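You operate a simulated robot arm through the tools that you are given. There is no shell and no other tool.

You run a simulated robot arm. Do the job below in one go: nothing can be reset, and whatever is moved stays where it is left.

TASK
Crimp the red piece, then check that it still drops into the template gauge.
Fine: Leave it in the gauge, with the yellow lever up.

The check looks at the end state, three seconds after you hand in, the way a careful person would. Anything else that was tipped, shoved, dropped, spilled or broken makes it a failure.

THE ROBOT
A 6-joint arm with a two-finger gripper, fixed in place. Base frame: the origin is at the foot of the arm, x ahead of it, y to its left, z up. Readings come in m, rad, newtons and seconds.
Its first joint turns from -2.897 to 2.897 rad. Payload 2.45 kg.
Tool frame: the origin (TCP) lies between the finger pads and is the grasp point; the fingertips stand 0.02 m ahead of it; z points along the fingers, y is the line along which they close. The gripper opens to 0.14 m. The gripper's body begins 0.168 m behind the TCP.
Orientation is told as [roll, pitch, yaw] about the base's x, y, z axes, in that order, counted from this pose: with the fingers straight down and closing along the base's y, the tool's x points along the base's -x, its y along +y and its z along -z.

THE INTERFACE
- The arm moves only by the tool play_rows. Its argument "targets" is a list of rows, each a list of 7 numbers: the turn, a rotation vector about the tool's x, y, z in rad, then the shift along the tool's x, y, z in m, then the opening, from 0 (shut) to 1 (fully open). In form: [[ax, ay, az, tx, ty, tz, grip], ...]. A call has 1 to 20 rows; each row shifts and turns the commanded pose from where the row before left it, along the tool's axes as they then stand. Rows are played at 5 a second. More than 0.05 m and 0.15 rad between two rows, or a gripper value outside its range, and nothing of the call is played. A pose out of reach is approached as far as the arm can. The call stops where the force on the tool passes 90 N (or 10 N more than at its start, if that is more) or the arm is blocked; 0.2 s more then pass. Each finger travels about 0.045 m/s and halts on what it meets, pressing with about 26 N; the grip force reading is that of the motor and also rises with nothing between the fingers. The clock runs only during rows and for 0.2 s after the last one: add rows that do not move to give the fingers time. It gives the time, the measured TCP pose, the force on the tool (base axes), the opening and the grip force at its end, in the units of the frame above (readings bear some noise), with the torque about the TCP (base axes, N m) and any sound that the robot's microphone picked up.
- Cameras (640 x 400 px; columns grow to the right, rows downward): "scene" is fixed at [0.3994, -0.6507, 1.4933]; the picture's right is [0.85, -0.53, 0.00], its down [-0.21, -0.33, -0.92] and it looks along [0.49, 0.78, -0.39] (base axes); focal length 329 px, centre (320, 200). "wrist" rides on the gripper at [0.078, 0.011, -0.209] in the tool frame; the picture's right is [-0.14, 0.99, 0.00], its down [-0.92, -0.13, -0.37] and it looks along [-0.36, -0.05, 0.93] (tool axes); focal length 280 px, centre (320, 200). There is no depth. A picture from a camera that has moved, and an enlarged one, comes with that camera's place and axes in the base frame and with its lens.
- capture(camera): a new picture of that camera. No time passes.
- close_up(camera, box): a new picture of the part [left, top, right, bottom] of that camera's present view, enlarged. No time passes.
- job_done(): hands the job in; it is judged then, once.

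Places have to be worked out from the pictures, the camera data and where the tool is seen. Open the gripper and draw the arm clear of the work before you hand the job in, unless the task says otherwise.

The tools are called after "Call:" as a command line: name --pt "numbers of a row" for each row, then --argument value for the rest, lists and objects as JSON in quotes. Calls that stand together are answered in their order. play_rows: Moves the arm, as the interface text tells. Its arguments: {"type":"object","properties":{"targets":{"type":"array"}},"required":["targets"]} The other tools are called the same way: capture (camera) takes a picture; close_up (camera, box) takes an enlarged picture of a part of a camera's view; job_done () hands the job in.

At the start:

```text
time_s: 0.0
tcp_pos: [0.7297, 0.0015, 1.2843]
tool_rot: [-0.001, 0.001, 0.0]
contact_force: [-0.4, 0.9, -0.4]
torque: [0.02, 0.0, 0.01]
grip_width: 0.1401
finger_force: 0.1
```

scene: 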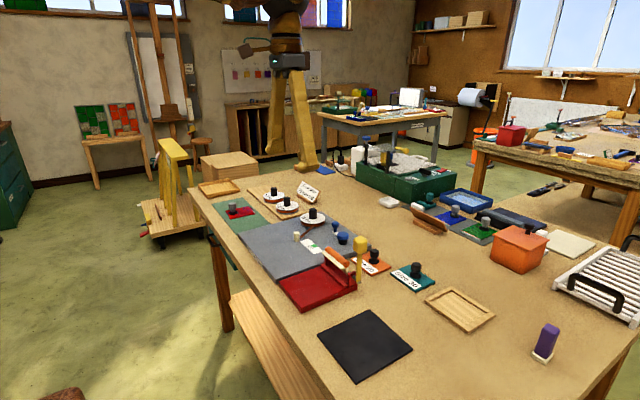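
wrist: 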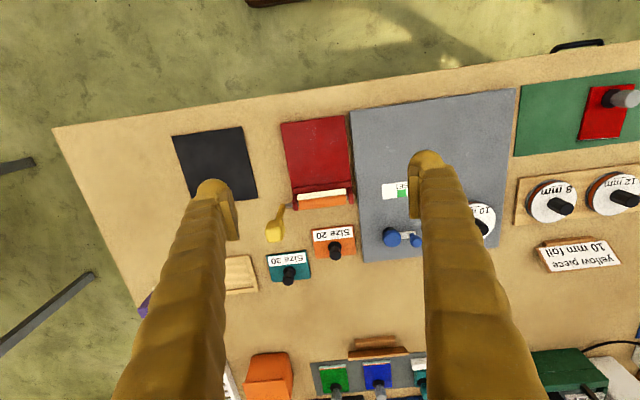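

I start by looking closely at the bench with enlarged pictures to identify the parts.

Call:
close_up --camera "scene" --box '[180, 160, 340, 260]'

Call:
close_up --camera "scene" --box '[270, 210, 510, 360]'

Call:
close_up --camera "scene" --box '[340, 140, 600, 300]'

Call:
close_up --camera "wrist" --box '[240, 80, 640, 330]'

Call:
close_up --camera "wrist" --box '[160, 100, 360, 300]'

```text
4.00 times, centred on (260, 210) of scene
camera zoom: at [0.3994, -0.6507, 1.4933], right [0.85, -0.53, 0.0], down [-0.21, -0.33, -0.92], along [0.49, 0.78, -0.39], focal length 1316 px, centre (560, 160)
```

zoom: 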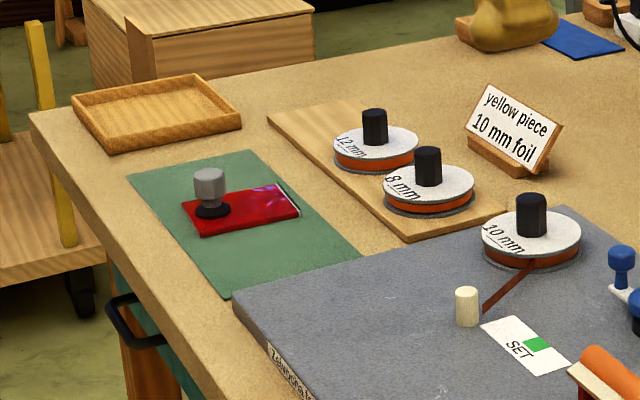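

```text
2.67 times, centred on (390, 285) of scene
camera zoom: at [0.3994, -0.6507, 1.4933], right [0.85, -0.53, 0.0], down [-0.21, -0.33, -0.92], along [0.49, 0.78, -0.39], focal length 877 px, centre (133, -27)
```

zoom: 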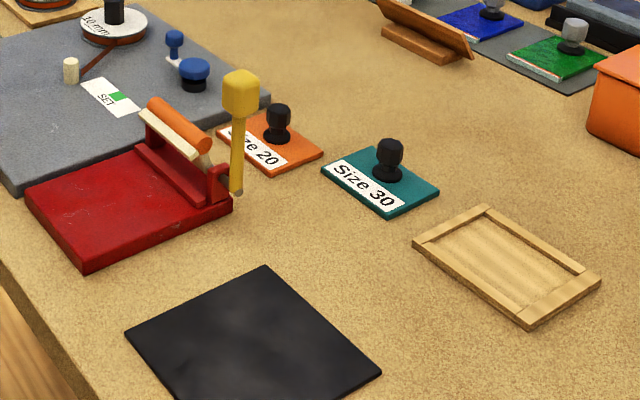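

```text
2.46 times, centred on (470, 220) of scene
camera zoom: at [0.3994, -0.6507, 1.4933], right [0.85, -0.53, 0.0], down [-0.21, -0.33, -0.92], along [0.49, 0.78, -0.39], focal length 810 px, centre (-49, 151)
```

zoom: 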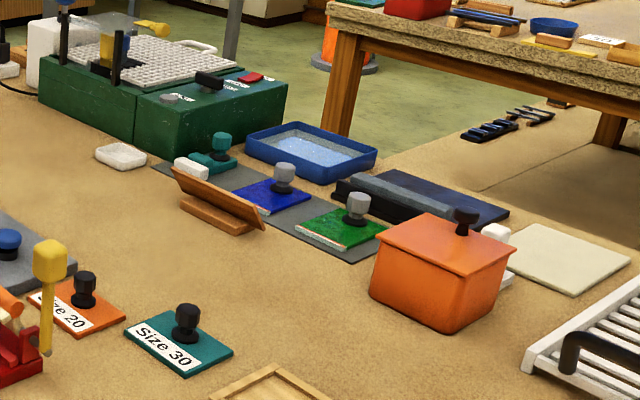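

```text
1.60 times, centred on (440, 205) of wrist
camera zoom: at [0.6516, 0.0145, 1.4942], right [0.14, 0.99, 0.0], down [0.92, -0.13, 0.37], along [0.36, -0.05, -0.93], focal length 449 px, centre (128, 192)
```

zoom: 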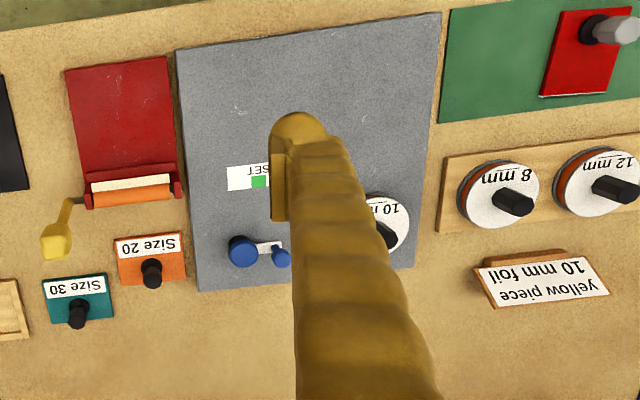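

```text
2.00 times, centred on (260, 200) of wrist
camera zoom: at [0.6516, 0.0145, 1.4942], right [0.14, 0.99, 0.0], down [0.92, -0.13, 0.37], along [0.36, -0.05, -0.93], focal length 561 px, centre (440, 200)
```

zoom: 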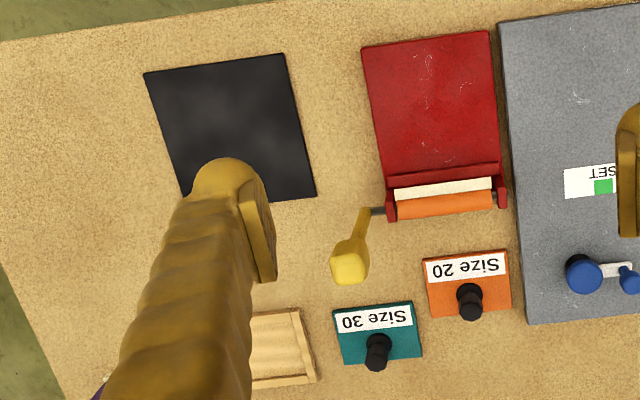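

The bench top seems to be near z≈0.91; the red piece with a grey knob lies on a green mat, the crimper looks like the red base with rollers and yellow lever. I need to find the template gauge, so I zoom in more on labels and trays.

Call:
close_up --camera "scene" --box '[230, 230, 310, 280]'

Call:
close_up --camera "scene" --box '[220, 190, 270, 222]'

Call:
close_up --camera "scene" --box '[310, 220, 400, 300]'

Call:
close_up --camera "scene" --box '[420, 280, 500, 340]'

Call:
close_up --camera "scene" --box '[190, 170, 250, 210]'

Call:
close_up --camera "wrist" --box '[560, 60, 640, 140]'

Call:
close_up --camera "wrist" --box '[200, 320, 420, 400]'

```text
8.00 times, centred on (270, 255) of scene
camera zoom: at [0.3994, -0.6507, 1.4933], right [0.85, -0.53, 0.0], down [-0.21, -0.33, -0.92], along [0.49, 0.78, -0.39], focal length 2631 px, centre (720, -240)
```

zoom: 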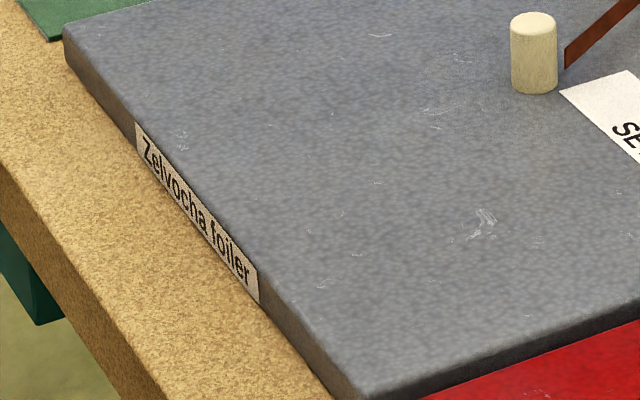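

```text
12.50 times, centred on (245, 206) of scene
camera zoom: at [0.3994, -0.6507, 1.4933], right [0.85, -0.53, 0.0], down [-0.21, -0.33, -0.92], along [0.49, 0.78, -0.39], focal length 4111 px, centre (1258, 125)
```

zoom: 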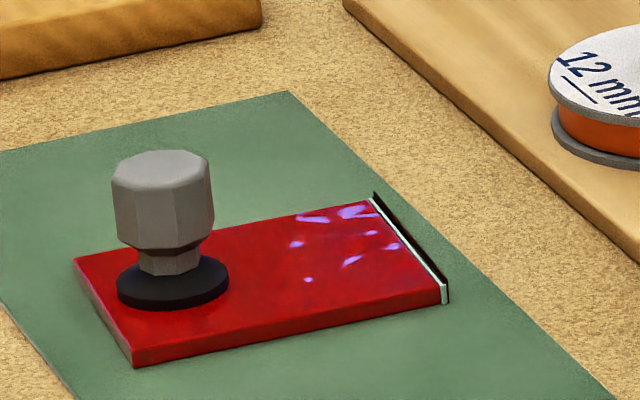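

```text
5.00 times, centred on (355, 260) of scene
camera zoom: at [0.3994, -0.6507, 1.4933], right [0.85, -0.53, 0.0], down [-0.21, -0.33, -0.92], along [0.49, 0.78, -0.39], focal length 1644 px, centre (145, -100)
```

zoom: 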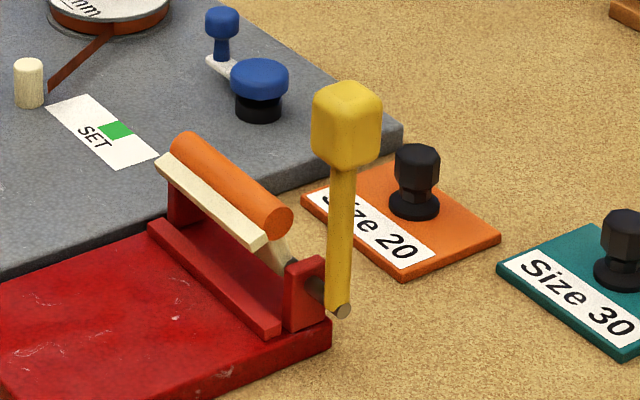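

```text
6.67 times, centred on (460, 310) of scene
camera zoom: at [0.3994, -0.6507, 1.4933], right [0.85, -0.53, 0.0], down [-0.21, -0.33, -0.92], along [0.49, 0.78, -0.39], focal length 2192 px, centre (-613, -533)
```

zoom: 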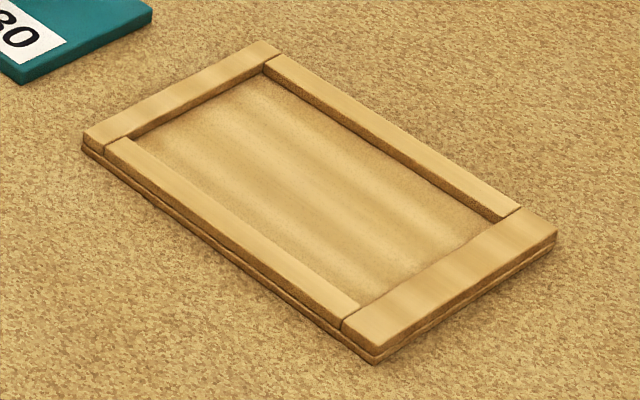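

```text
10.00 times, centred on (220, 190) of scene
camera zoom: at [0.3994, -0.6507, 1.4933], right [0.85, -0.53, 0.0], down [-0.21, -0.33, -0.92], along [0.49, 0.78, -0.39], focal length 3289 px, centre (1320, 300)
```

zoom: 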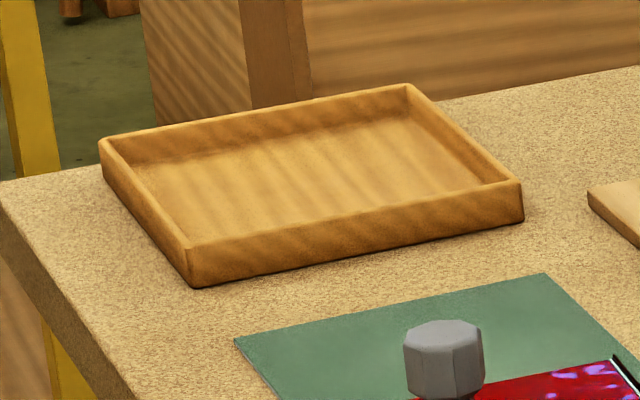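

```text
5.00 times, centred on (600, 100) of wrist
camera zoom: at [0.6516, 0.0145, 1.4942], right [0.14, 0.99, 0.0], down [0.92, -0.13, 0.37], along [0.36, -0.05, -0.93], focal length 1402 px, centre (-1080, 700)
```

zoom: 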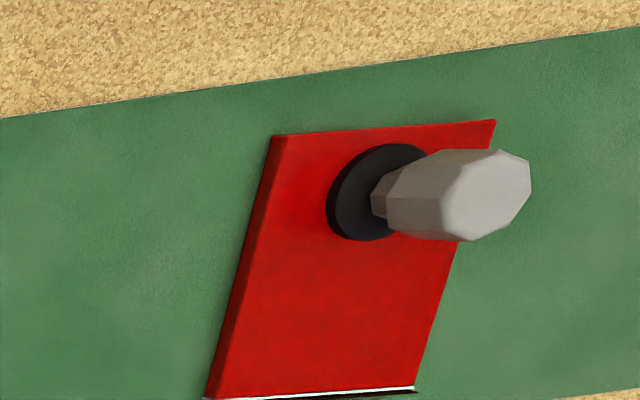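

```text
2.91 times, centred on (310, 360) of wrist
camera zoom: at [0.6516, 0.0145, 1.4942], right [0.14, 0.99, 0.0], down [0.92, -0.13, 0.37], along [0.36, -0.05, -0.93], focal length 816 px, centre (349, -266)
```

zoom: 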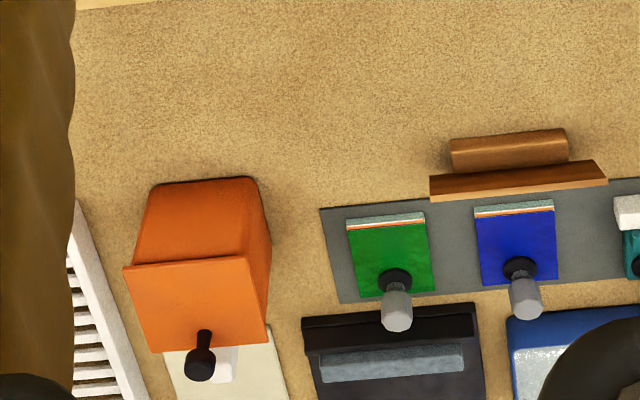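

The wooden frame at about (1.05, -0.27) looks like the gauge (recess ≈0.08×0.10 m, matching the red piece); the red piece is around (0.77, 0.56) with its foil edge facing +x. I lower the arm 0.1 m above the crimper for a closer look with the wrist camera.

Call:
play_rows --pt "0 0 0 0 0 0.04 1" --pt "0 0 0 0 0 0.04 1" --pt "0 0 0 0 0 0.04 1" --pt "0 0 0 0 0 0 1"

Call:
close_up --camera "wrist" --box '[160, 20, 480, 220]'

Call:
capture --camera "wrist"

```text
time_s: 1.0
tcp_pos: [0.7283, 0.0031, 1.1622]
tool_rot: [0.0, -0.001, 0.0]
contact_force: [0.7, 0.8, -0.1]
torque: [-0.03, 0.0, 0.01]
grip_width: 0.1399
finger_force: 0.0
```

```text
2.00 times, centred on (320, 120) of wrist
camera zoom: at [0.6509, 0.0148, 1.3733], right [0.14, 0.99, 0.0], down [0.92, -0.13, 0.37], along [0.36, -0.05, -0.93], focal length 561 px, centre (320, 360)
```

zoom: 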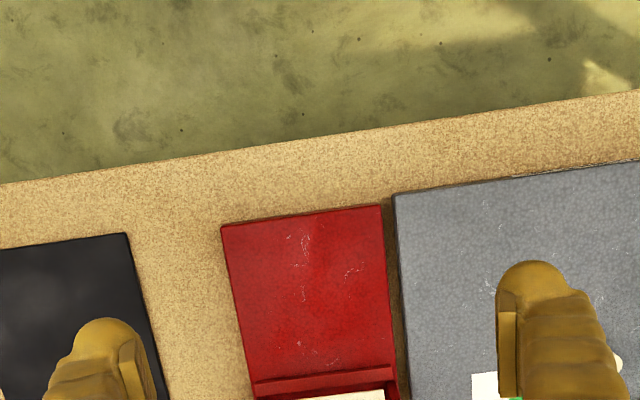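

```text
taken
camera wrist: at [0.6509, 0.0148, 1.3733], right [0.14, 0.99, 0.0], down [0.92, -0.13, 0.37], along [0.36, -0.05, -0.93], focal length 280 px, centre (320, 200)
```

wrist: 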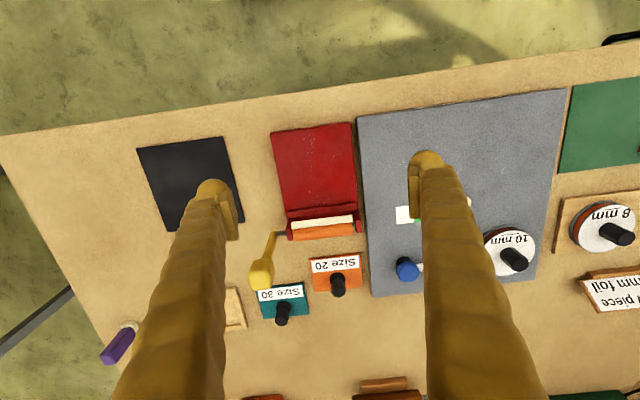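

The crimper is now clear between the fingers; I zoom on it and on the plates next to it.

Call:
close_up --camera "wrist" --box '[240, 110, 380, 250]'

Call:
close_up --camera "wrist" --box '[240, 200, 400, 300]'

Call:
close_up --camera "wrist" --box '[200, 260, 320, 340]'

```text
2.86 times, centred on (310, 180) of wrist
camera zoom: at [0.6509, 0.0148, 1.3733], right [0.14, 0.99, 0.0], down [0.92, -0.13, 0.37], along [0.36, -0.05, -0.93], focal length 801 px, centre (349, 257)
```

zoom: 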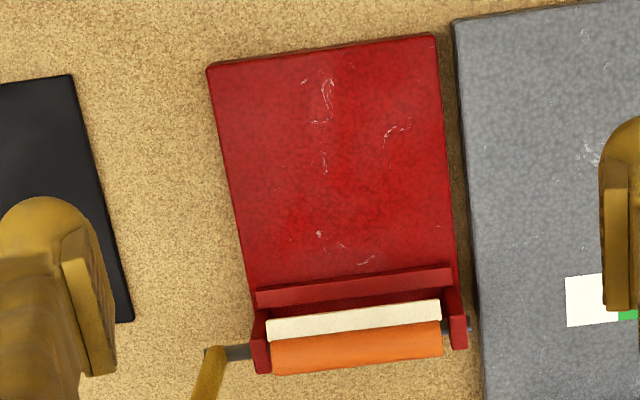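

```text
4.00 times, centred on (320, 250) of wrist
camera zoom: at [0.6509, 0.0148, 1.3733], right [0.14, 0.99, 0.0], down [0.92, -0.13, 0.37], along [0.36, -0.05, -0.93], focal length 1122 px, centre (320, 0)
```

zoom: 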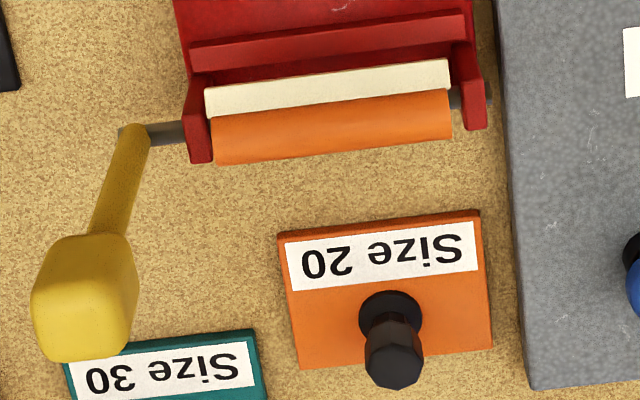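

```text
5.00 times, centred on (260, 300) of wrist
camera zoom: at [0.6509, 0.0148, 1.3733], right [0.14, 0.99, 0.0], down [0.92, -0.13, 0.37], along [0.36, -0.05, -0.93], focal length 1402 px, centre (620, -300)
```

zoom: 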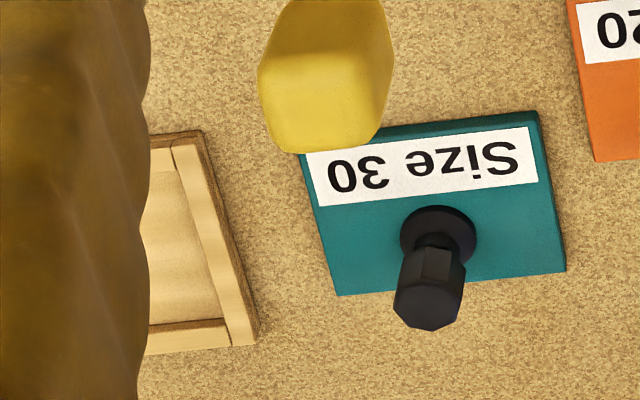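

The crimper base spans x≈0.70–0.84 in front of a fence, y≈-0.07–0.05, aligned with the base axes; lever pivot near (0.864,-0.087,0.945), head ≈0.125 m above it. Now I move over the red piece to see it from close.

Call:
play_rows --pt "0 0 0 0.0025 0.047 0.0055 1" --pt "0 0 0 0.0025 0.047 0.0055 1" --pt "0 0 0 0.0025 0.047 0.0055 1" --pt "0 0 0 0.0025 0.047 0.0055 1" --pt "0 0 0 0.0025 0.047 0.0055 1" --pt "0 0 0 0.0025 0.047 0.0055 1" --pt "0 0 0 0.0025 0.047 0.0055 1" --pt "0 0 0 0.0025 0.047 0.0055 1" --pt "0 0 0 0.0025 0.047 0.0055 1" --pt "0 0 0 0.0025 0.047 0.0055 1" --pt "0 0 0 0.0025 0.047 0.0055 1" --pt "0 0 0 0 0 0 1"

Call:
capture --camera "wrist"

Call:
close_up --camera "wrist" --box '[240, 120, 440, 245]'

```text
time_s: 3.6
tcp_pos: [0.7017, 0.5199, 1.1018]
tool_rot: [-0.001, 0.0, -0.001]
contact_force: [0.0, 0.2, -0.8]
torque: [-0.02, 0.03, 0.0]
grip_width: 0.14
finger_force: 0.0
```

```text
taken
camera wrist: at [0.6237, 0.5309, 1.3123], right [0.14, 0.99, 0.0], down [0.92, -0.13, 0.37], along [0.36, -0.05, -0.93], focal length 280 px, centre (320, 200)
```

wrist: 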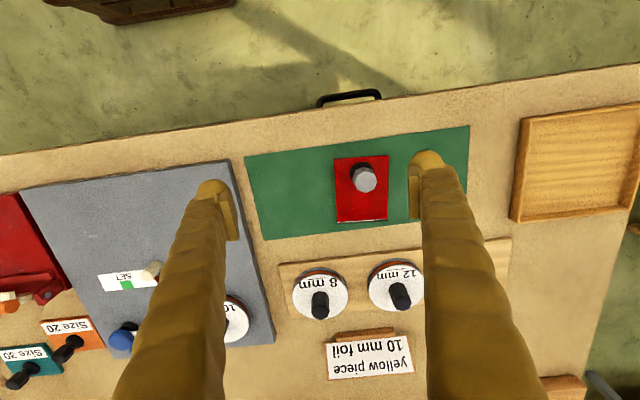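

```text
3.20 times, centred on (340, 182) of wrist
camera zoom: at [0.6237, 0.5309, 1.3123], right [0.14, 0.99, 0.0], down [0.92, -0.13, 0.37], along [0.36, -0.05, -0.93], focal length 897 px, centre (256, 256)
```

zoom: 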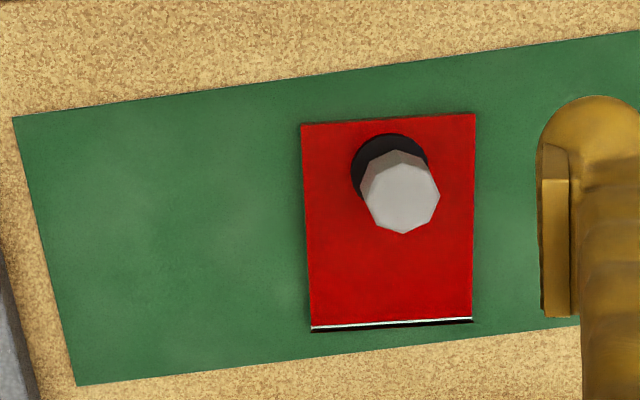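

The red piece sits at centre ≈(0.770, 0.573), yaw ≈ -4°, about 0.077 × 0.10 m; its knob at ≈(0.7425, 0.5745), cap top z≈0.958. Before picking it up I go and inspect the gauge, which appears to be at the limit of the reach.

Call:
play_rows --pt "0 0 0 0 0 -0.05 1" --pt "0 0 0 -0.0106 -0.0465 0 1" --pt "0 0 0 -0.0106 -0.0465 0 1" --pt "0 0 0 -0.0106 -0.0465 0 1" --pt "0 0 0 -0.0106 -0.0465 0 1" --pt "0 0 0 -0.0106 -0.0465 0 1" --pt "0 0 0 -0.0106 -0.0465 0 1" --pt "0 0 0 -0.0106 -0.0465 0 1" --pt "0 0 0 -0.0106 -0.0465 0 1" --pt "0 0 0 -0.0106 -0.0465 0 1" --pt "0 0 0 -0.0106 -0.0465 0 1" --pt "0 0 0 -0.0106 -0.0465 0 1" --pt "0 0 0 -0.0106 -0.0465 0 1" --pt "0 0 0 -0.0106 -0.0465 0 1" --pt "0 0 0 -0.0106 -0.0465 0 1" --pt "0 0 0 -0.0106 -0.0465 0 1" --pt "0 0 0 -0.0106 -0.0465 0 1" --pt "0 0 0 -0.0106 -0.0465 0 1" --pt "0 0 0 0 0 0 1"

Call:
capture --camera "wrist"

Call:
close_up --camera "wrist" --box '[200, 150, 440, 300]'

```text
time_s: 7.6
tcp_pos: [0.8813, -0.2725, 1.155]
tool_rot: [0.0, 0.001, -0.001]
contact_force: [-0.3, -0.8, 0.9]
torque: [0.05, -0.01, -0.01]
grip_width: 0.1401
finger_force: 0.0
```

```text
taken
camera wrist: at [0.8039, -0.2606, 1.3647], right [0.14, 0.99, 0.0], down [0.92, -0.13, 0.37], along [0.36, -0.05, -0.93], focal length 280 px, centre (320, 200)
```

wrist: 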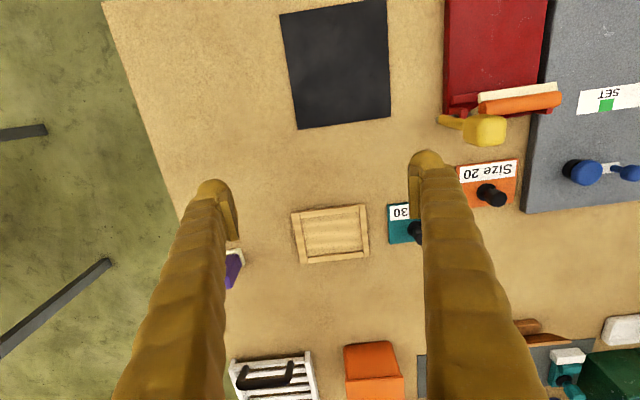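

```text
2.67 times, centred on (320, 225) of wrist
camera zoom: at [0.8039, -0.2606, 1.3647], right [0.14, 0.99, 0.0], down [0.92, -0.13, 0.37], along [0.36, -0.05, -0.93], focal length 748 px, centre (320, 133)
```

zoom: 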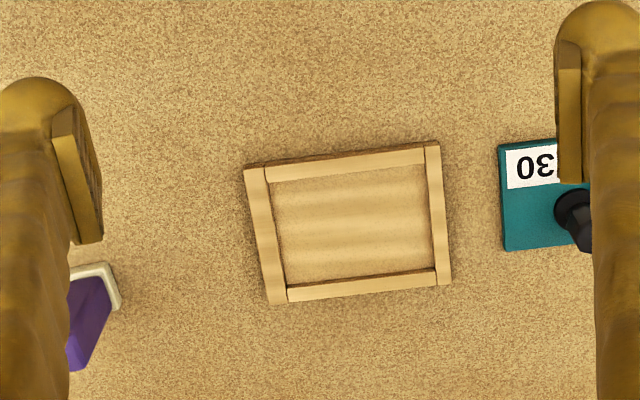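

The gauge is axis-aligned: recess x≈1.007–1.088, y≈-0.324– -0.220, centre ≈(1.0475,-0.272). I now test, high above the bench, how far the arm reaches with the tool vertical.

Call:
play_rows --pt "0 0 0 -0.0415 0 0 1" --pt "0 0 0 -0.0415 0 0 1" --pt "0 0 0 -0.0415 0 0 1" --pt "0 0 0 -0.0415 0 0 1" --pt "0 0 0 0 0 0 1" --pt "0 0 0 0 0 0 1"

Call:
capture --camera "wrist"

Call:
capture --camera "scene"

```text
time_s: 9.0
tcp_pos: [1.0488, -0.2713, 1.1557]
tool_rot: [0.001, 0.0, -0.001]
contact_force: [-0.3, 0.1, -0.5]
torque: [-0.02, 0.0, 0.0]
grip_width: 0.1398
finger_force: 0.0
```

```text
taken
camera wrist: at [0.9706, -0.2601, 1.3646], right [0.14, 0.99, 0.0], down [0.92, -0.13, 0.37], along [0.36, -0.05, -0.93], focal length 280 px, centre (320, 200)
```

wrist: 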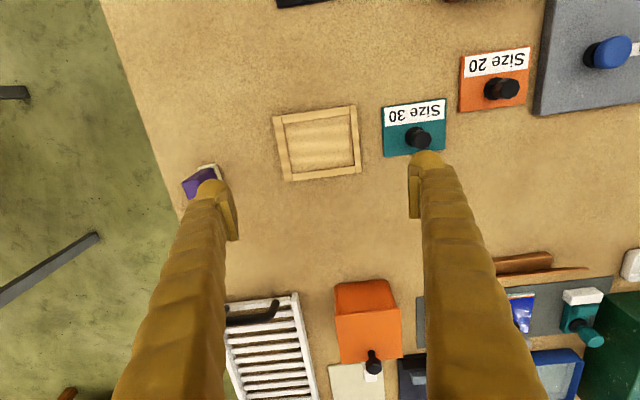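

```text
taken
```

scene: 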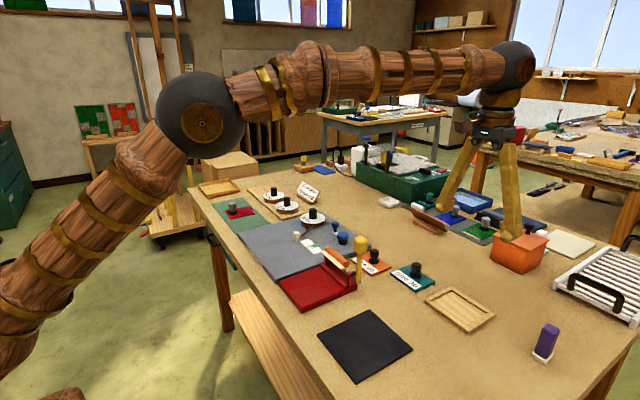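

The arm got to x=1.049 with the tool vertical at z=1.156, so I test the same point lower down (still above everything) to see the real limit near the surface.

Call:
play_rows --pt "0 0 0 0 0 0.04 1" --pt "0 0 0 0 0 0.04 1" --pt "0 0 0 0 0 0.04 1" --pt "0 0 0 0 0 0.04 1" --pt "0 0 0 0 0 0 1" --pt "0 0 0 0 0 0 1"

Call:
capture --camera "wrist"

Call:
close_up --camera "scene" --box '[360, 180, 580, 350]'

```text
time_s: 10.4
tcp_pos: [1.0489, -0.2708, 0.9938]
tool_rot: [0.001, 0.0, 0.0]
contact_force: [-0.4, 0.0, 0.3]
torque: [-0.01, -0.02, 0.0]
grip_width: 0.1398
finger_force: 0.1
```

```text
taken
camera wrist: at [0.9709, -0.2592, 1.2036], right [0.14, 0.99, 0.0], down [0.92, -0.13, 0.37], along [0.37, -0.05, -0.93], focal length 280 px, centre (320, 200)
```

wrist: 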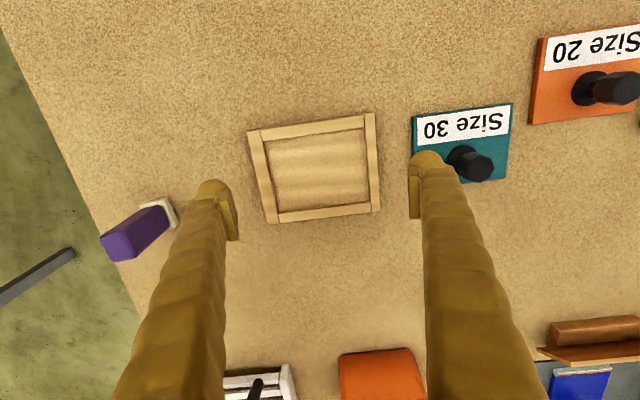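

```text
2.35 times, centred on (470, 265) of scene
camera zoom: at [0.3994, -0.6507, 1.4933], right [0.85, -0.53, 0.0], down [-0.21, -0.33, -0.92], along [0.49, 0.78, -0.39], focal length 774 px, centre (-33, 47)
```

zoom: 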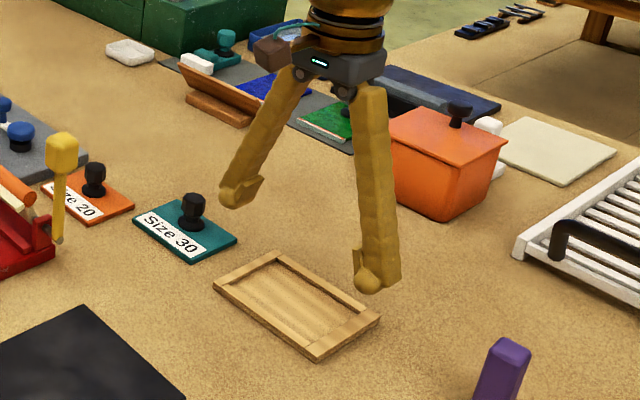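

The arm reaches the gauge with the tool vertical even near the surface. I take an enlarged view from here to fix the gauge's place and height.

Call:
close_up --camera "wrist" --box '[230, 100, 400, 240]'

Call:
close_up --camera "scene" --box '[410, 275, 530, 350]'

```text
2.86 times, centred on (315, 170) of wrist
camera zoom: at [0.9709, -0.2592, 1.2036], right [0.14, 0.99, 0.0], down [0.92, -0.13, 0.37], along [0.37, -0.05, -0.93], focal length 801 px, centre (334, 286)
```

zoom: 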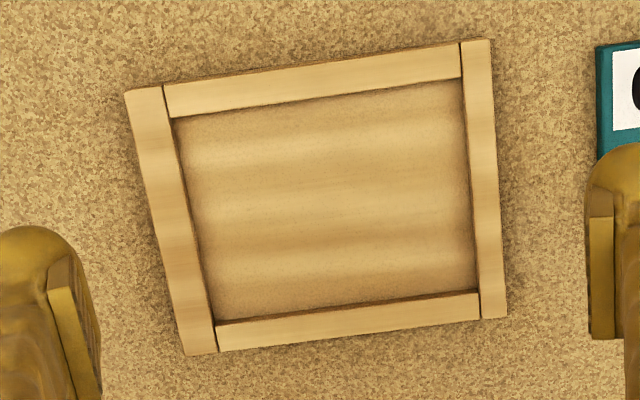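

```text
5.33 times, centred on (470, 312) of scene
camera zoom: at [0.3994, -0.6507, 1.4933], right [0.85, -0.53, 0.0], down [-0.21, -0.33, -0.92], along [0.49, 0.78, -0.39], focal length 1754 px, centre (-480, -400)
```

zoom: 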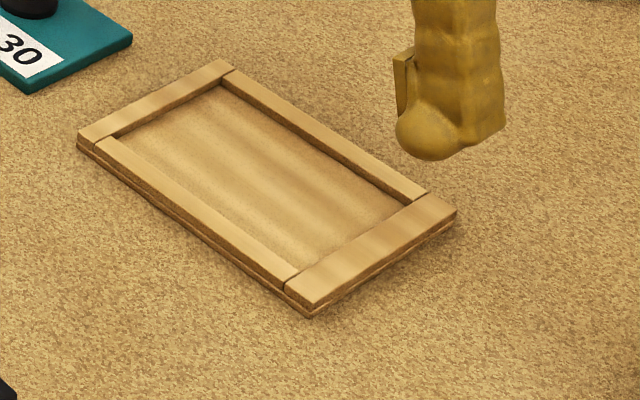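

With the refined triangulation the bench is at z≈0.90, the gauge recess spans x≈1.012–1.096, y≈-0.324– -0.219, and the knob of the red piece is at ≈(0.746, 0.576). I lift and travel back towards the red piece.

Call:
play_rows --pt "0 0 0 0 0 -0.045 1" --pt "0 0 0 0 0 -0.045 1" --pt "0 0 0 0 0 -0.045 0.8" --pt "0 0 0 0.0159 0.0446 0 0.5" --pt "0 0 0 0.0159 0.0446 0 0.5" --pt "0 0 0 0.0159 0.0446 0 0.5" --pt "0 0 0 0.0159 0.0446 0 0.5" --pt "0 0 0 0.0159 0.0446 0 0.5" --pt "0 0 0 0.0159 0.0446 0 0.5" --pt "0 0 0 0.0159 0.0446 0 0.5" --pt "0 0 0 0.0159 0.0446 0 0.5" --pt "0 0 0 0.0159 0.0446 0 0.5" --pt "0 0 0 0.0159 0.0446 0 0.5" --pt "0 0 0 0.0159 0.0446 0 0.5" --pt "0 0 0 0.0159 0.0446 0 0.5" --pt "0 0 0 0.0159 0.0446 0 0.5" --pt "0 0 0 0.0159 0.0446 0 0.5" --pt "0 0 0 0.0159 0.0446 0 0.5" --pt "0 0 0 0.0159 0.0446 0 0.5" --pt "0 0 0 0.0159 0.0446 0 0.5"

Call:
play_rows --pt "0 0 0 0.0159 0.0446 0 0.5" --pt "0 0 0 0.0159 0.0446 0 0.5" --pt "0 0 0.068 0 0 0.03 0.5" --pt "0 0 0 0 0 0.04 0.5" --pt "0 0 0 0 0 0.04 0.5" --pt "0 0 0 0 0 0 0.5"

Call:
capture --camera "wrist"

Call:
close_up --camera "wrist" --box '[250, 50, 410, 150]'

```text
time_s: 14.6
tcp_pos: [0.779, 0.4875, 1.129]
tool_rot: [-0.001, -0.001, -0.002]
contact_force: [-0.1, -0.1, -0.7]
torque: [0.02, 0.01, 0.02]
grip_width: 0.0702
finger_force: 0.0
```

```text
time_s: 16.0
tcp_pos: [0.7458, 0.5774, 1.0179]
tool_rot: [0.0, 0.001, -0.067]
contact_force: [0.6, -0.7, -0.1]
torque: [0.01, -0.02, 0.0]
grip_width: 0.0703
finger_force: 0.1
```

```text
taken
camera wrist: at [0.6687, 0.5938, 1.2284], right [0.2, 0.98, 0.0], down [0.91, -0.19, 0.37], along [0.36, -0.08, -0.93], focal length 280 px, centre (320, 200)
```

wrist: 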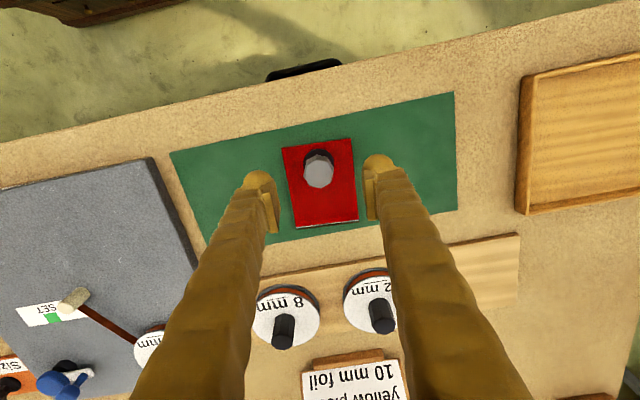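

```text
4.00 times, centred on (330, 100) of wrist
camera zoom: at [0.6687, 0.5938, 1.2284], right [0.2, 0.98, 0.0], down [0.91, -0.19, 0.37], along [0.36, -0.08, -0.93], focal length 1122 px, centre (280, 600)
```

zoom: 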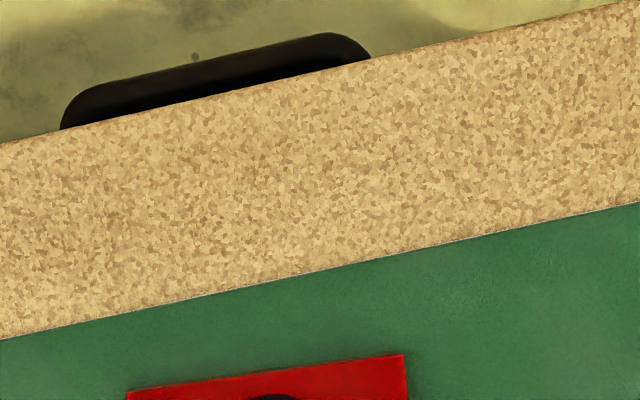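

The tool is over the knob with yaw -0.067 as intended; I zoom on the piece to check centring and edge alignment.

Call:
close_up --camera "wrist" --box '[240, 130, 400, 235]'

Call:
close_up --camera "scene" --box '[205, 180, 285, 230]'

```text
3.81 times, centred on (320, 182) of wrist
camera zoom: at [0.6687, 0.5938, 1.2284], right [0.2, 0.98, 0.0], down [0.91, -0.19, 0.37], along [0.36, -0.08, -0.93], focal length 1068 px, centre (320, 267)
```

zoom: 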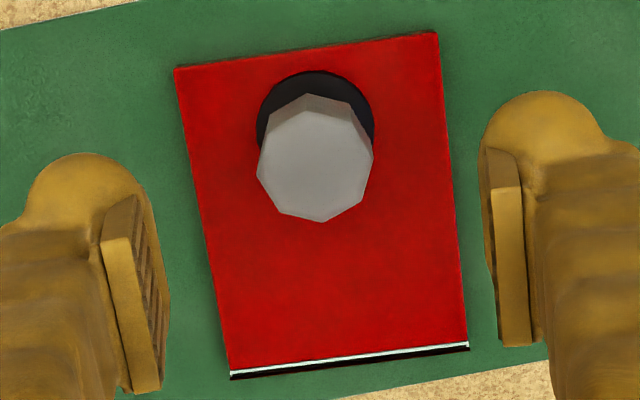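

```text
8.00 times, centred on (245, 205) of scene
camera zoom: at [0.3994, -0.6507, 1.4933], right [0.85, -0.53, 0.0], down [-0.21, -0.33, -0.92], along [0.49, 0.78, -0.39], focal length 2631 px, centre (920, 160)
```

zoom: 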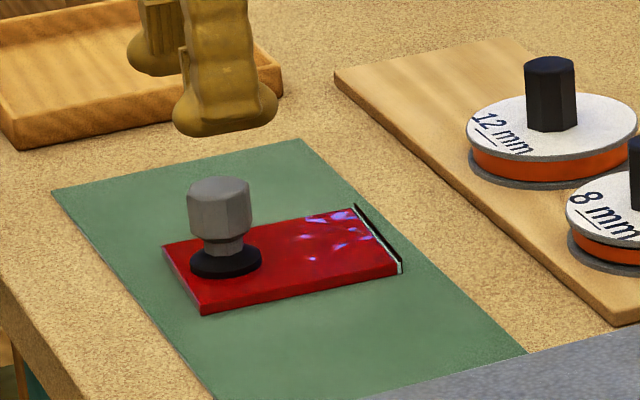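

Knob centre measured at (0.7465, 0.576), practically under the TCP; piece yaw -0.07. I descend to TCP z≈0.947 and check before closing.

Call:
play_rows --pt "0 0 0.004 -0.0007 -0.0013 0.025 0.5" --pt "0 0 0 0 0 0.025 0.5" --pt "0 0 0 0 0 0.021 0.5" --pt "0 0 0 0 0 0 0.5"

Call:
close_up --camera "scene" --box '[205, 180, 285, 230]'

Call:
close_up --camera "wrist" --box '[230, 100, 410, 212]'

```text
time_s: 17.0
tcp_pos: [0.7461, 0.5757, 0.9484]
tool_rot: [-0.001, 0.0, -0.072]
contact_force: [0.0, 0.8, 0.1]
torque: [0.01, -0.04, 0.0]
grip_width: 0.0702
finger_force: 0.0
```

```text
8.00 times, centred on (245, 205) of scene
camera zoom: at [0.3994, -0.6507, 1.4933], right [0.85, -0.53, 0.0], down [-0.21, -0.33, -0.92], along [0.49, 0.78, -0.39], focal length 2631 px, centre (920, 160)
```

zoom: 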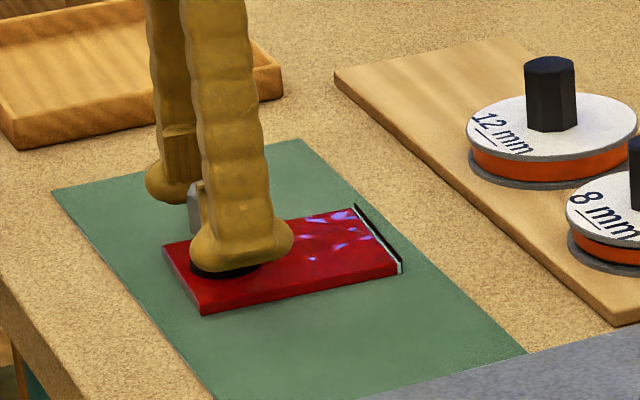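

```text
3.56 times, centred on (320, 156) of wrist
camera zoom: at [0.6691, 0.5926, 1.1573], right [0.21, 0.98, 0.0], down [0.91, -0.19, 0.37], along [0.36, -0.08, -0.93], focal length 997 px, centre (320, 356)
```

zoom: 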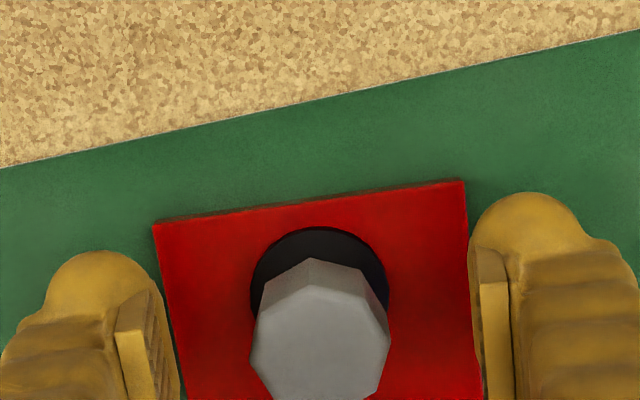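

The fingers straddle the cap evenly, tips just above the disc. I close the gripper on the knob.

Call:
play_rows --pt "0 0 0 0 0 0 0.1" --pt "0 0 0 0 0 0 0.1" --pt "0 0 0 0 0 0 0.1" --pt "0 0 0 0 0 0 0.1" --pt "0 0 0 0 0 0 0.1"

Call:
close_up --camera "scene" --box '[205, 180, 285, 230]'

Call:
close_up --camera "wrist" --box '[230, 100, 410, 212]'

```text
time_s: 18.2
tcp_pos: [0.7456, 0.5752, 0.9471]
tool_rot: [0.0, -0.001, -0.074]
contact_force: [-0.4, -0.4, -0.3]
torque: [-0.02, -0.05, 0.03]
grip_width: 0.0308
finger_force: 24.7
```

```text
8.00 times, centred on (245, 205) of scene
camera zoom: at [0.3994, -0.6507, 1.4933], right [0.85, -0.53, 0.0], down [-0.21, -0.33, -0.92], along [0.49, 0.78, -0.39], focal length 2631 px, centre (920, 160)
```

zoom: 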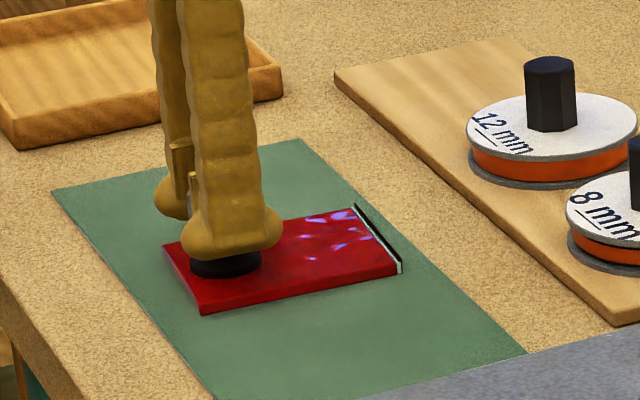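

```text
3.56 times, centred on (320, 156) of wrist
camera zoom: at [0.6692, 0.5926, 1.1574], right [0.21, 0.98, 0.0], down [0.91, -0.19, 0.37], along [0.36, -0.08, -0.93], focal length 997 px, centre (320, 356)
```

zoom: 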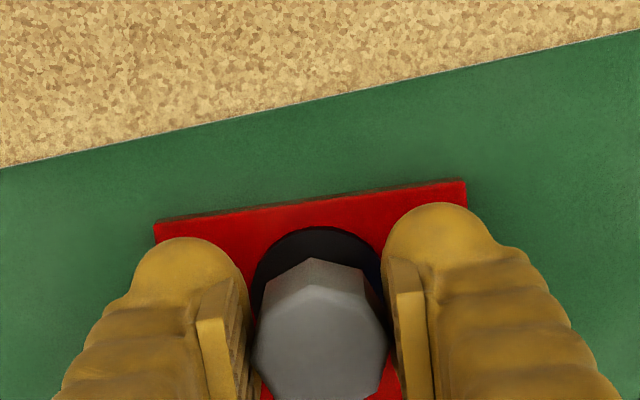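

Firm grip (0.0308 m, 24.7 N). I lift the piece 0.15 m and check that it hangs level.

Call:
play_rows --pt "0 0 0 0 0 -0.01 0.1" --pt "0 0 0 0 0 -0.03 0.1" --pt "0 0 0 0 0 -0.04 0.1" --pt "0 0 0 0 0 -0.04 0.1" --pt "0 0 0 0 0 -0.03 0.1" --pt "0 0 0 0 0 0 0.1"

Call:
capture --camera "scene"

Call:
close_up --camera "scene" --box '[205, 100, 285, 230]'

Call:
close_up --camera "wrist" --box '[230, 100, 410, 260]'

```text
time_s: 19.6
tcp_pos: [0.7465, 0.576, 1.0997]
tool_rot: [-0.001, -0.001, -0.074]
contact_force: [0.5, -0.3, -2.3]
torque: [0.0, 0.06, -0.03]
grip_width: 0.0305
finger_force: 24.9
```

```text
taken
```

scene: 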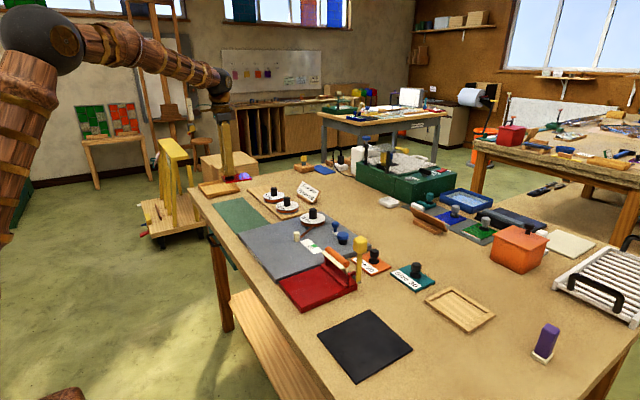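

```text
3.08 times, centred on (245, 165) of scene
camera zoom: at [0.3994, -0.6507, 1.4933], right [0.85, -0.53, 0.0], down [-0.21, -0.33, -0.92], along [0.49, 0.78, -0.39], focal length 1012 px, centre (551, 308)
```

zoom: 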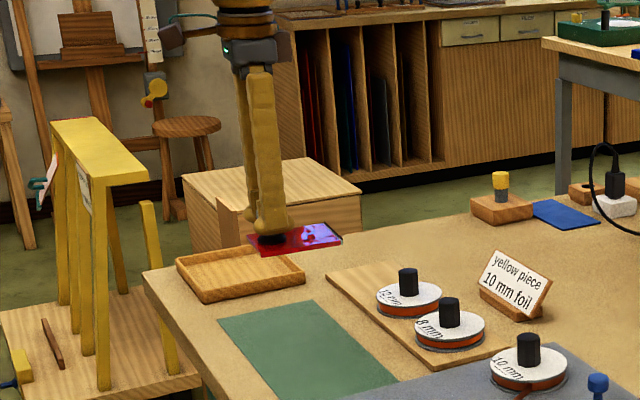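

```text
2.50 times, centred on (320, 180) of wrist
camera zoom: at [0.67, 0.5927, 1.3086], right [0.21, 0.98, 0.0], down [0.91, -0.19, 0.37], along [0.36, -0.08, -0.93], focal length 701 px, centre (320, 250)
```

zoom: 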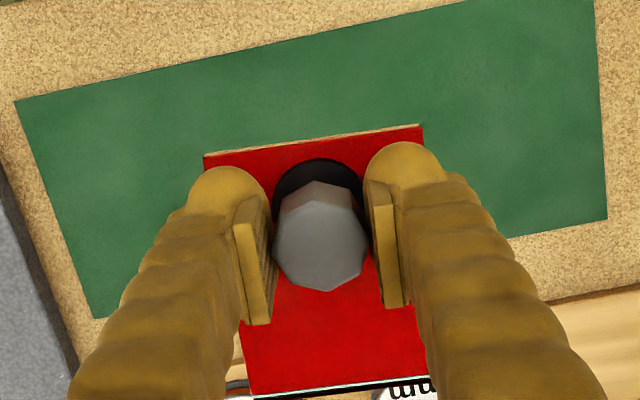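

The piece hangs level and is held firmly. I square it to yaw 0 and carry it at this height to above the crimper bed (y≈-0.0085).

Call:
play_rows --pt "0 0 -0.074 0 0 0 0.1" --pt "0 0 0 0 -0.03 0 0.1" --pt "0 0 0 0 -0.045 0 0.1" --pt "0 0 0 0 -0.045 0 0.1" --pt "0 0 0 0 -0.045 0 0.1" --pt "0 0 0 0 -0.045 0 0.1" --pt "0 0 0 0 -0.045 0 0.1" --pt "0 0 0 0 -0.045 0 0.1" --pt "0 0 0 0 -0.045 0 0.1" --pt "0 0 0 0 -0.045 0 0.1" --pt "0 0 0 0 -0.045 0 0.1" --pt "0 0 0 0 -0.045 0 0.1" --pt "0 0 0 0 -0.045 0 0.1" --pt "0 0 0 0 -0.045 0 0.1" --pt "0 0 0 0 -0.014 0 0.1" --pt "0 0 0 0 0 0 0.1" --pt "0 0 0 0 0 0 0.1"

Call:
capture --camera "wrist"

Call:
close_up --camera "wrist" --box '[220, 110, 420, 260]'

Call:
close_up --camera "scene" --box '[270, 170, 430, 310]'

```text
time_s: 23.2
tcp_pos: [0.7479, -0.0094, 1.0978]
tool_rot: [-0.001, 0.001, 0.003]
contact_force: [0.5, 0.1, -2.0]
torque: [0.01, 0.04, -0.02]
grip_width: 0.0307
finger_force: 24.9
```

```text
taken
camera wrist: at [0.6702, 0.0024, 1.3076], right [0.14, 0.99, 0.0], down [0.92, -0.13, 0.37], along [0.37, -0.05, -0.93], focal length 280 px, centre (320, 200)
```

wrist: 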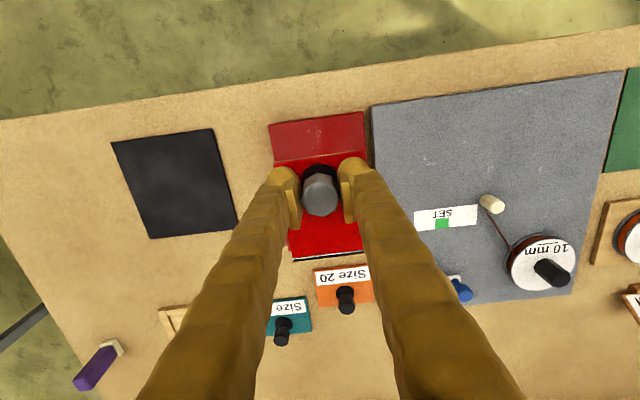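

```text
2.67 times, centred on (320, 185) of wrist
camera zoom: at [0.6702, 0.0024, 1.3076], right [0.14, 0.99, 0.0], down [0.92, -0.13, 0.37], along [0.37, -0.05, -0.93], focal length 748 px, centre (320, 240)
```

zoom: 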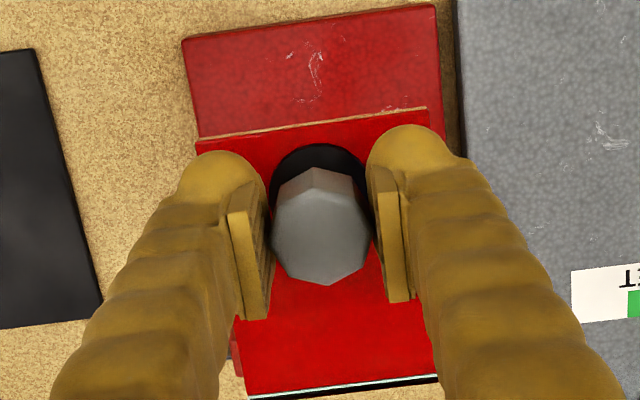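

```text
2.86 times, centred on (350, 240) of scene
camera zoom: at [0.3994, -0.6507, 1.4933], right [0.85, -0.53, 0.0], down [-0.21, -0.33, -0.92], along [0.49, 0.78, -0.39], focal length 940 px, centre (234, 86)
```

zoom: 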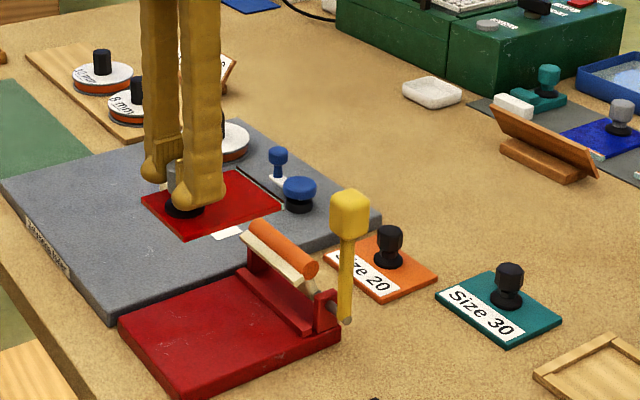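

The piece is centred on the crimper bed in y (-0.048 to 0.031); its foil edge is 0.080 m ahead of the TCP. I back off 13 mm in x so that it clears the raised pad, and descend to just above the bed.

Call:
play_rows --pt "0 0 0.003 0.013 0 0 0.1" --pt "0 0 0 0 0 0.035 0.1" --pt "0 0 0 0 0 0.035 0.1" --pt "0 0 0 0 0 0.03 0.1" --pt "0 0 0 0 0 0.01 0.1" --pt "0 0 0 0 0 0 0.1"

Call:
close_up --camera "wrist" --box '[220, 110, 420, 260]'

Call:
close_up --camera "scene" --box '[280, 210, 380, 310]'

```text
time_s: 24.6
tcp_pos: [0.7343, -0.0086, 0.989]
tool_rot: [0.0, -0.001, -0.002]
contact_force: [-0.5, 0.4, -2.4]
torque: [-0.01, 0.04, -0.02]
grip_width: 0.0309
finger_force: 24.9
```

```text
2.67 times, centred on (320, 185) of wrist
camera zoom: at [0.6568, 0.003, 1.1979], right [0.14, 0.99, 0.0], down [0.92, -0.13, 0.37], along [0.37, -0.05, -0.93], focal length 748 px, centre (320, 240)
```

zoom: 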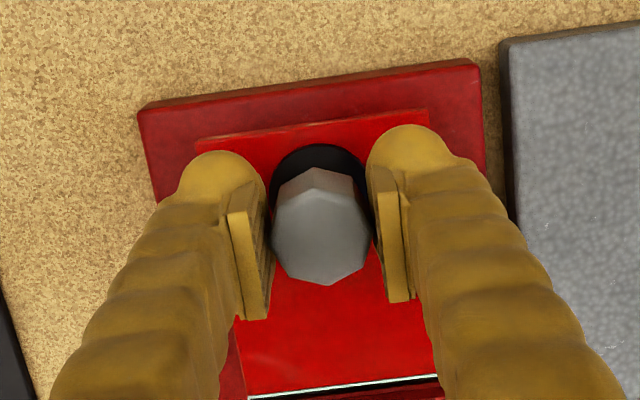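

```text
4.00 times, centred on (330, 260) of scene
camera zoom: at [0.3994, -0.6507, 1.4933], right [0.85, -0.53, 0.0], down [-0.21, -0.33, -0.92], along [0.49, 0.78, -0.39], focal length 1316 px, centre (280, -40)
```

zoom: 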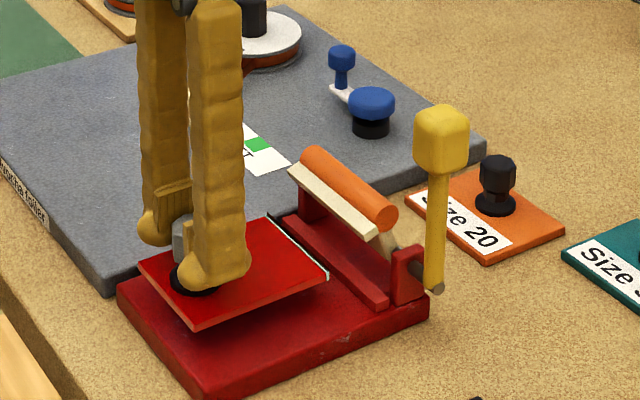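

The piece hovers some 2 cm above the bed, in front of the fence. I lower in small steps and watch the vertical force.

Call:
play_rows --pt "0 0 0 0 0 0.006 0.1" --pt "0 0 0 0 0 0.005 0.1" --pt "0 0 0 0 0 0.002 0.1" --pt "0 0 0 0 0 0 0.1"

Call:
close_up --camera "scene" --box '[280, 210, 380, 310]'

Call:
close_up --camera "wrist" --box '[220, 180, 420, 320]'

```text
time_s: 25.6
tcp_pos: [0.7345, -0.0079, 0.9738]
tool_rot: [0.001, 0.0, -0.002]
contact_force: [0.5, 0.0, -2.0]
torque: [0.01, 0.05, 0.01]
grip_width: 0.0309
finger_force: 24.4
```

```text
4.00 times, centred on (330, 260) of scene
camera zoom: at [0.3994, -0.6507, 1.4933], right [0.85, -0.53, 0.0], down [-0.21, -0.33, -0.92], along [0.49, 0.78, -0.39], focal length 1316 px, centre (280, -40)
```

zoom: 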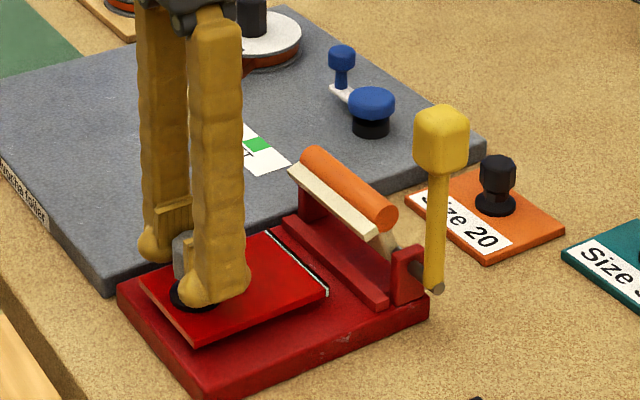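

```text
2.86 times, centred on (320, 250) of wrist
camera zoom: at [0.6567, 0.0031, 1.1849], right [0.14, 0.99, 0.0], down [0.92, -0.13, 0.37], along [0.36, -0.05, -0.93], focal length 801 px, centre (320, 57)
```

zoom: 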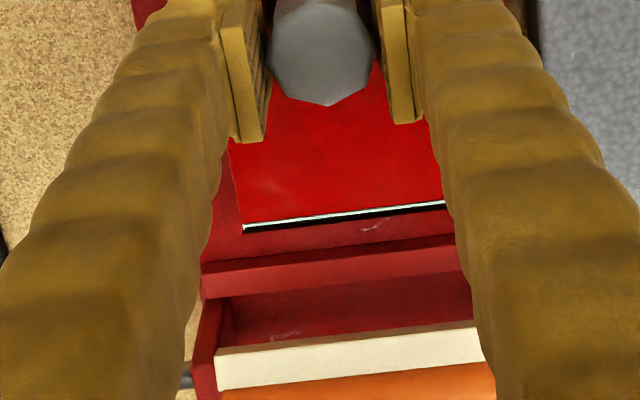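

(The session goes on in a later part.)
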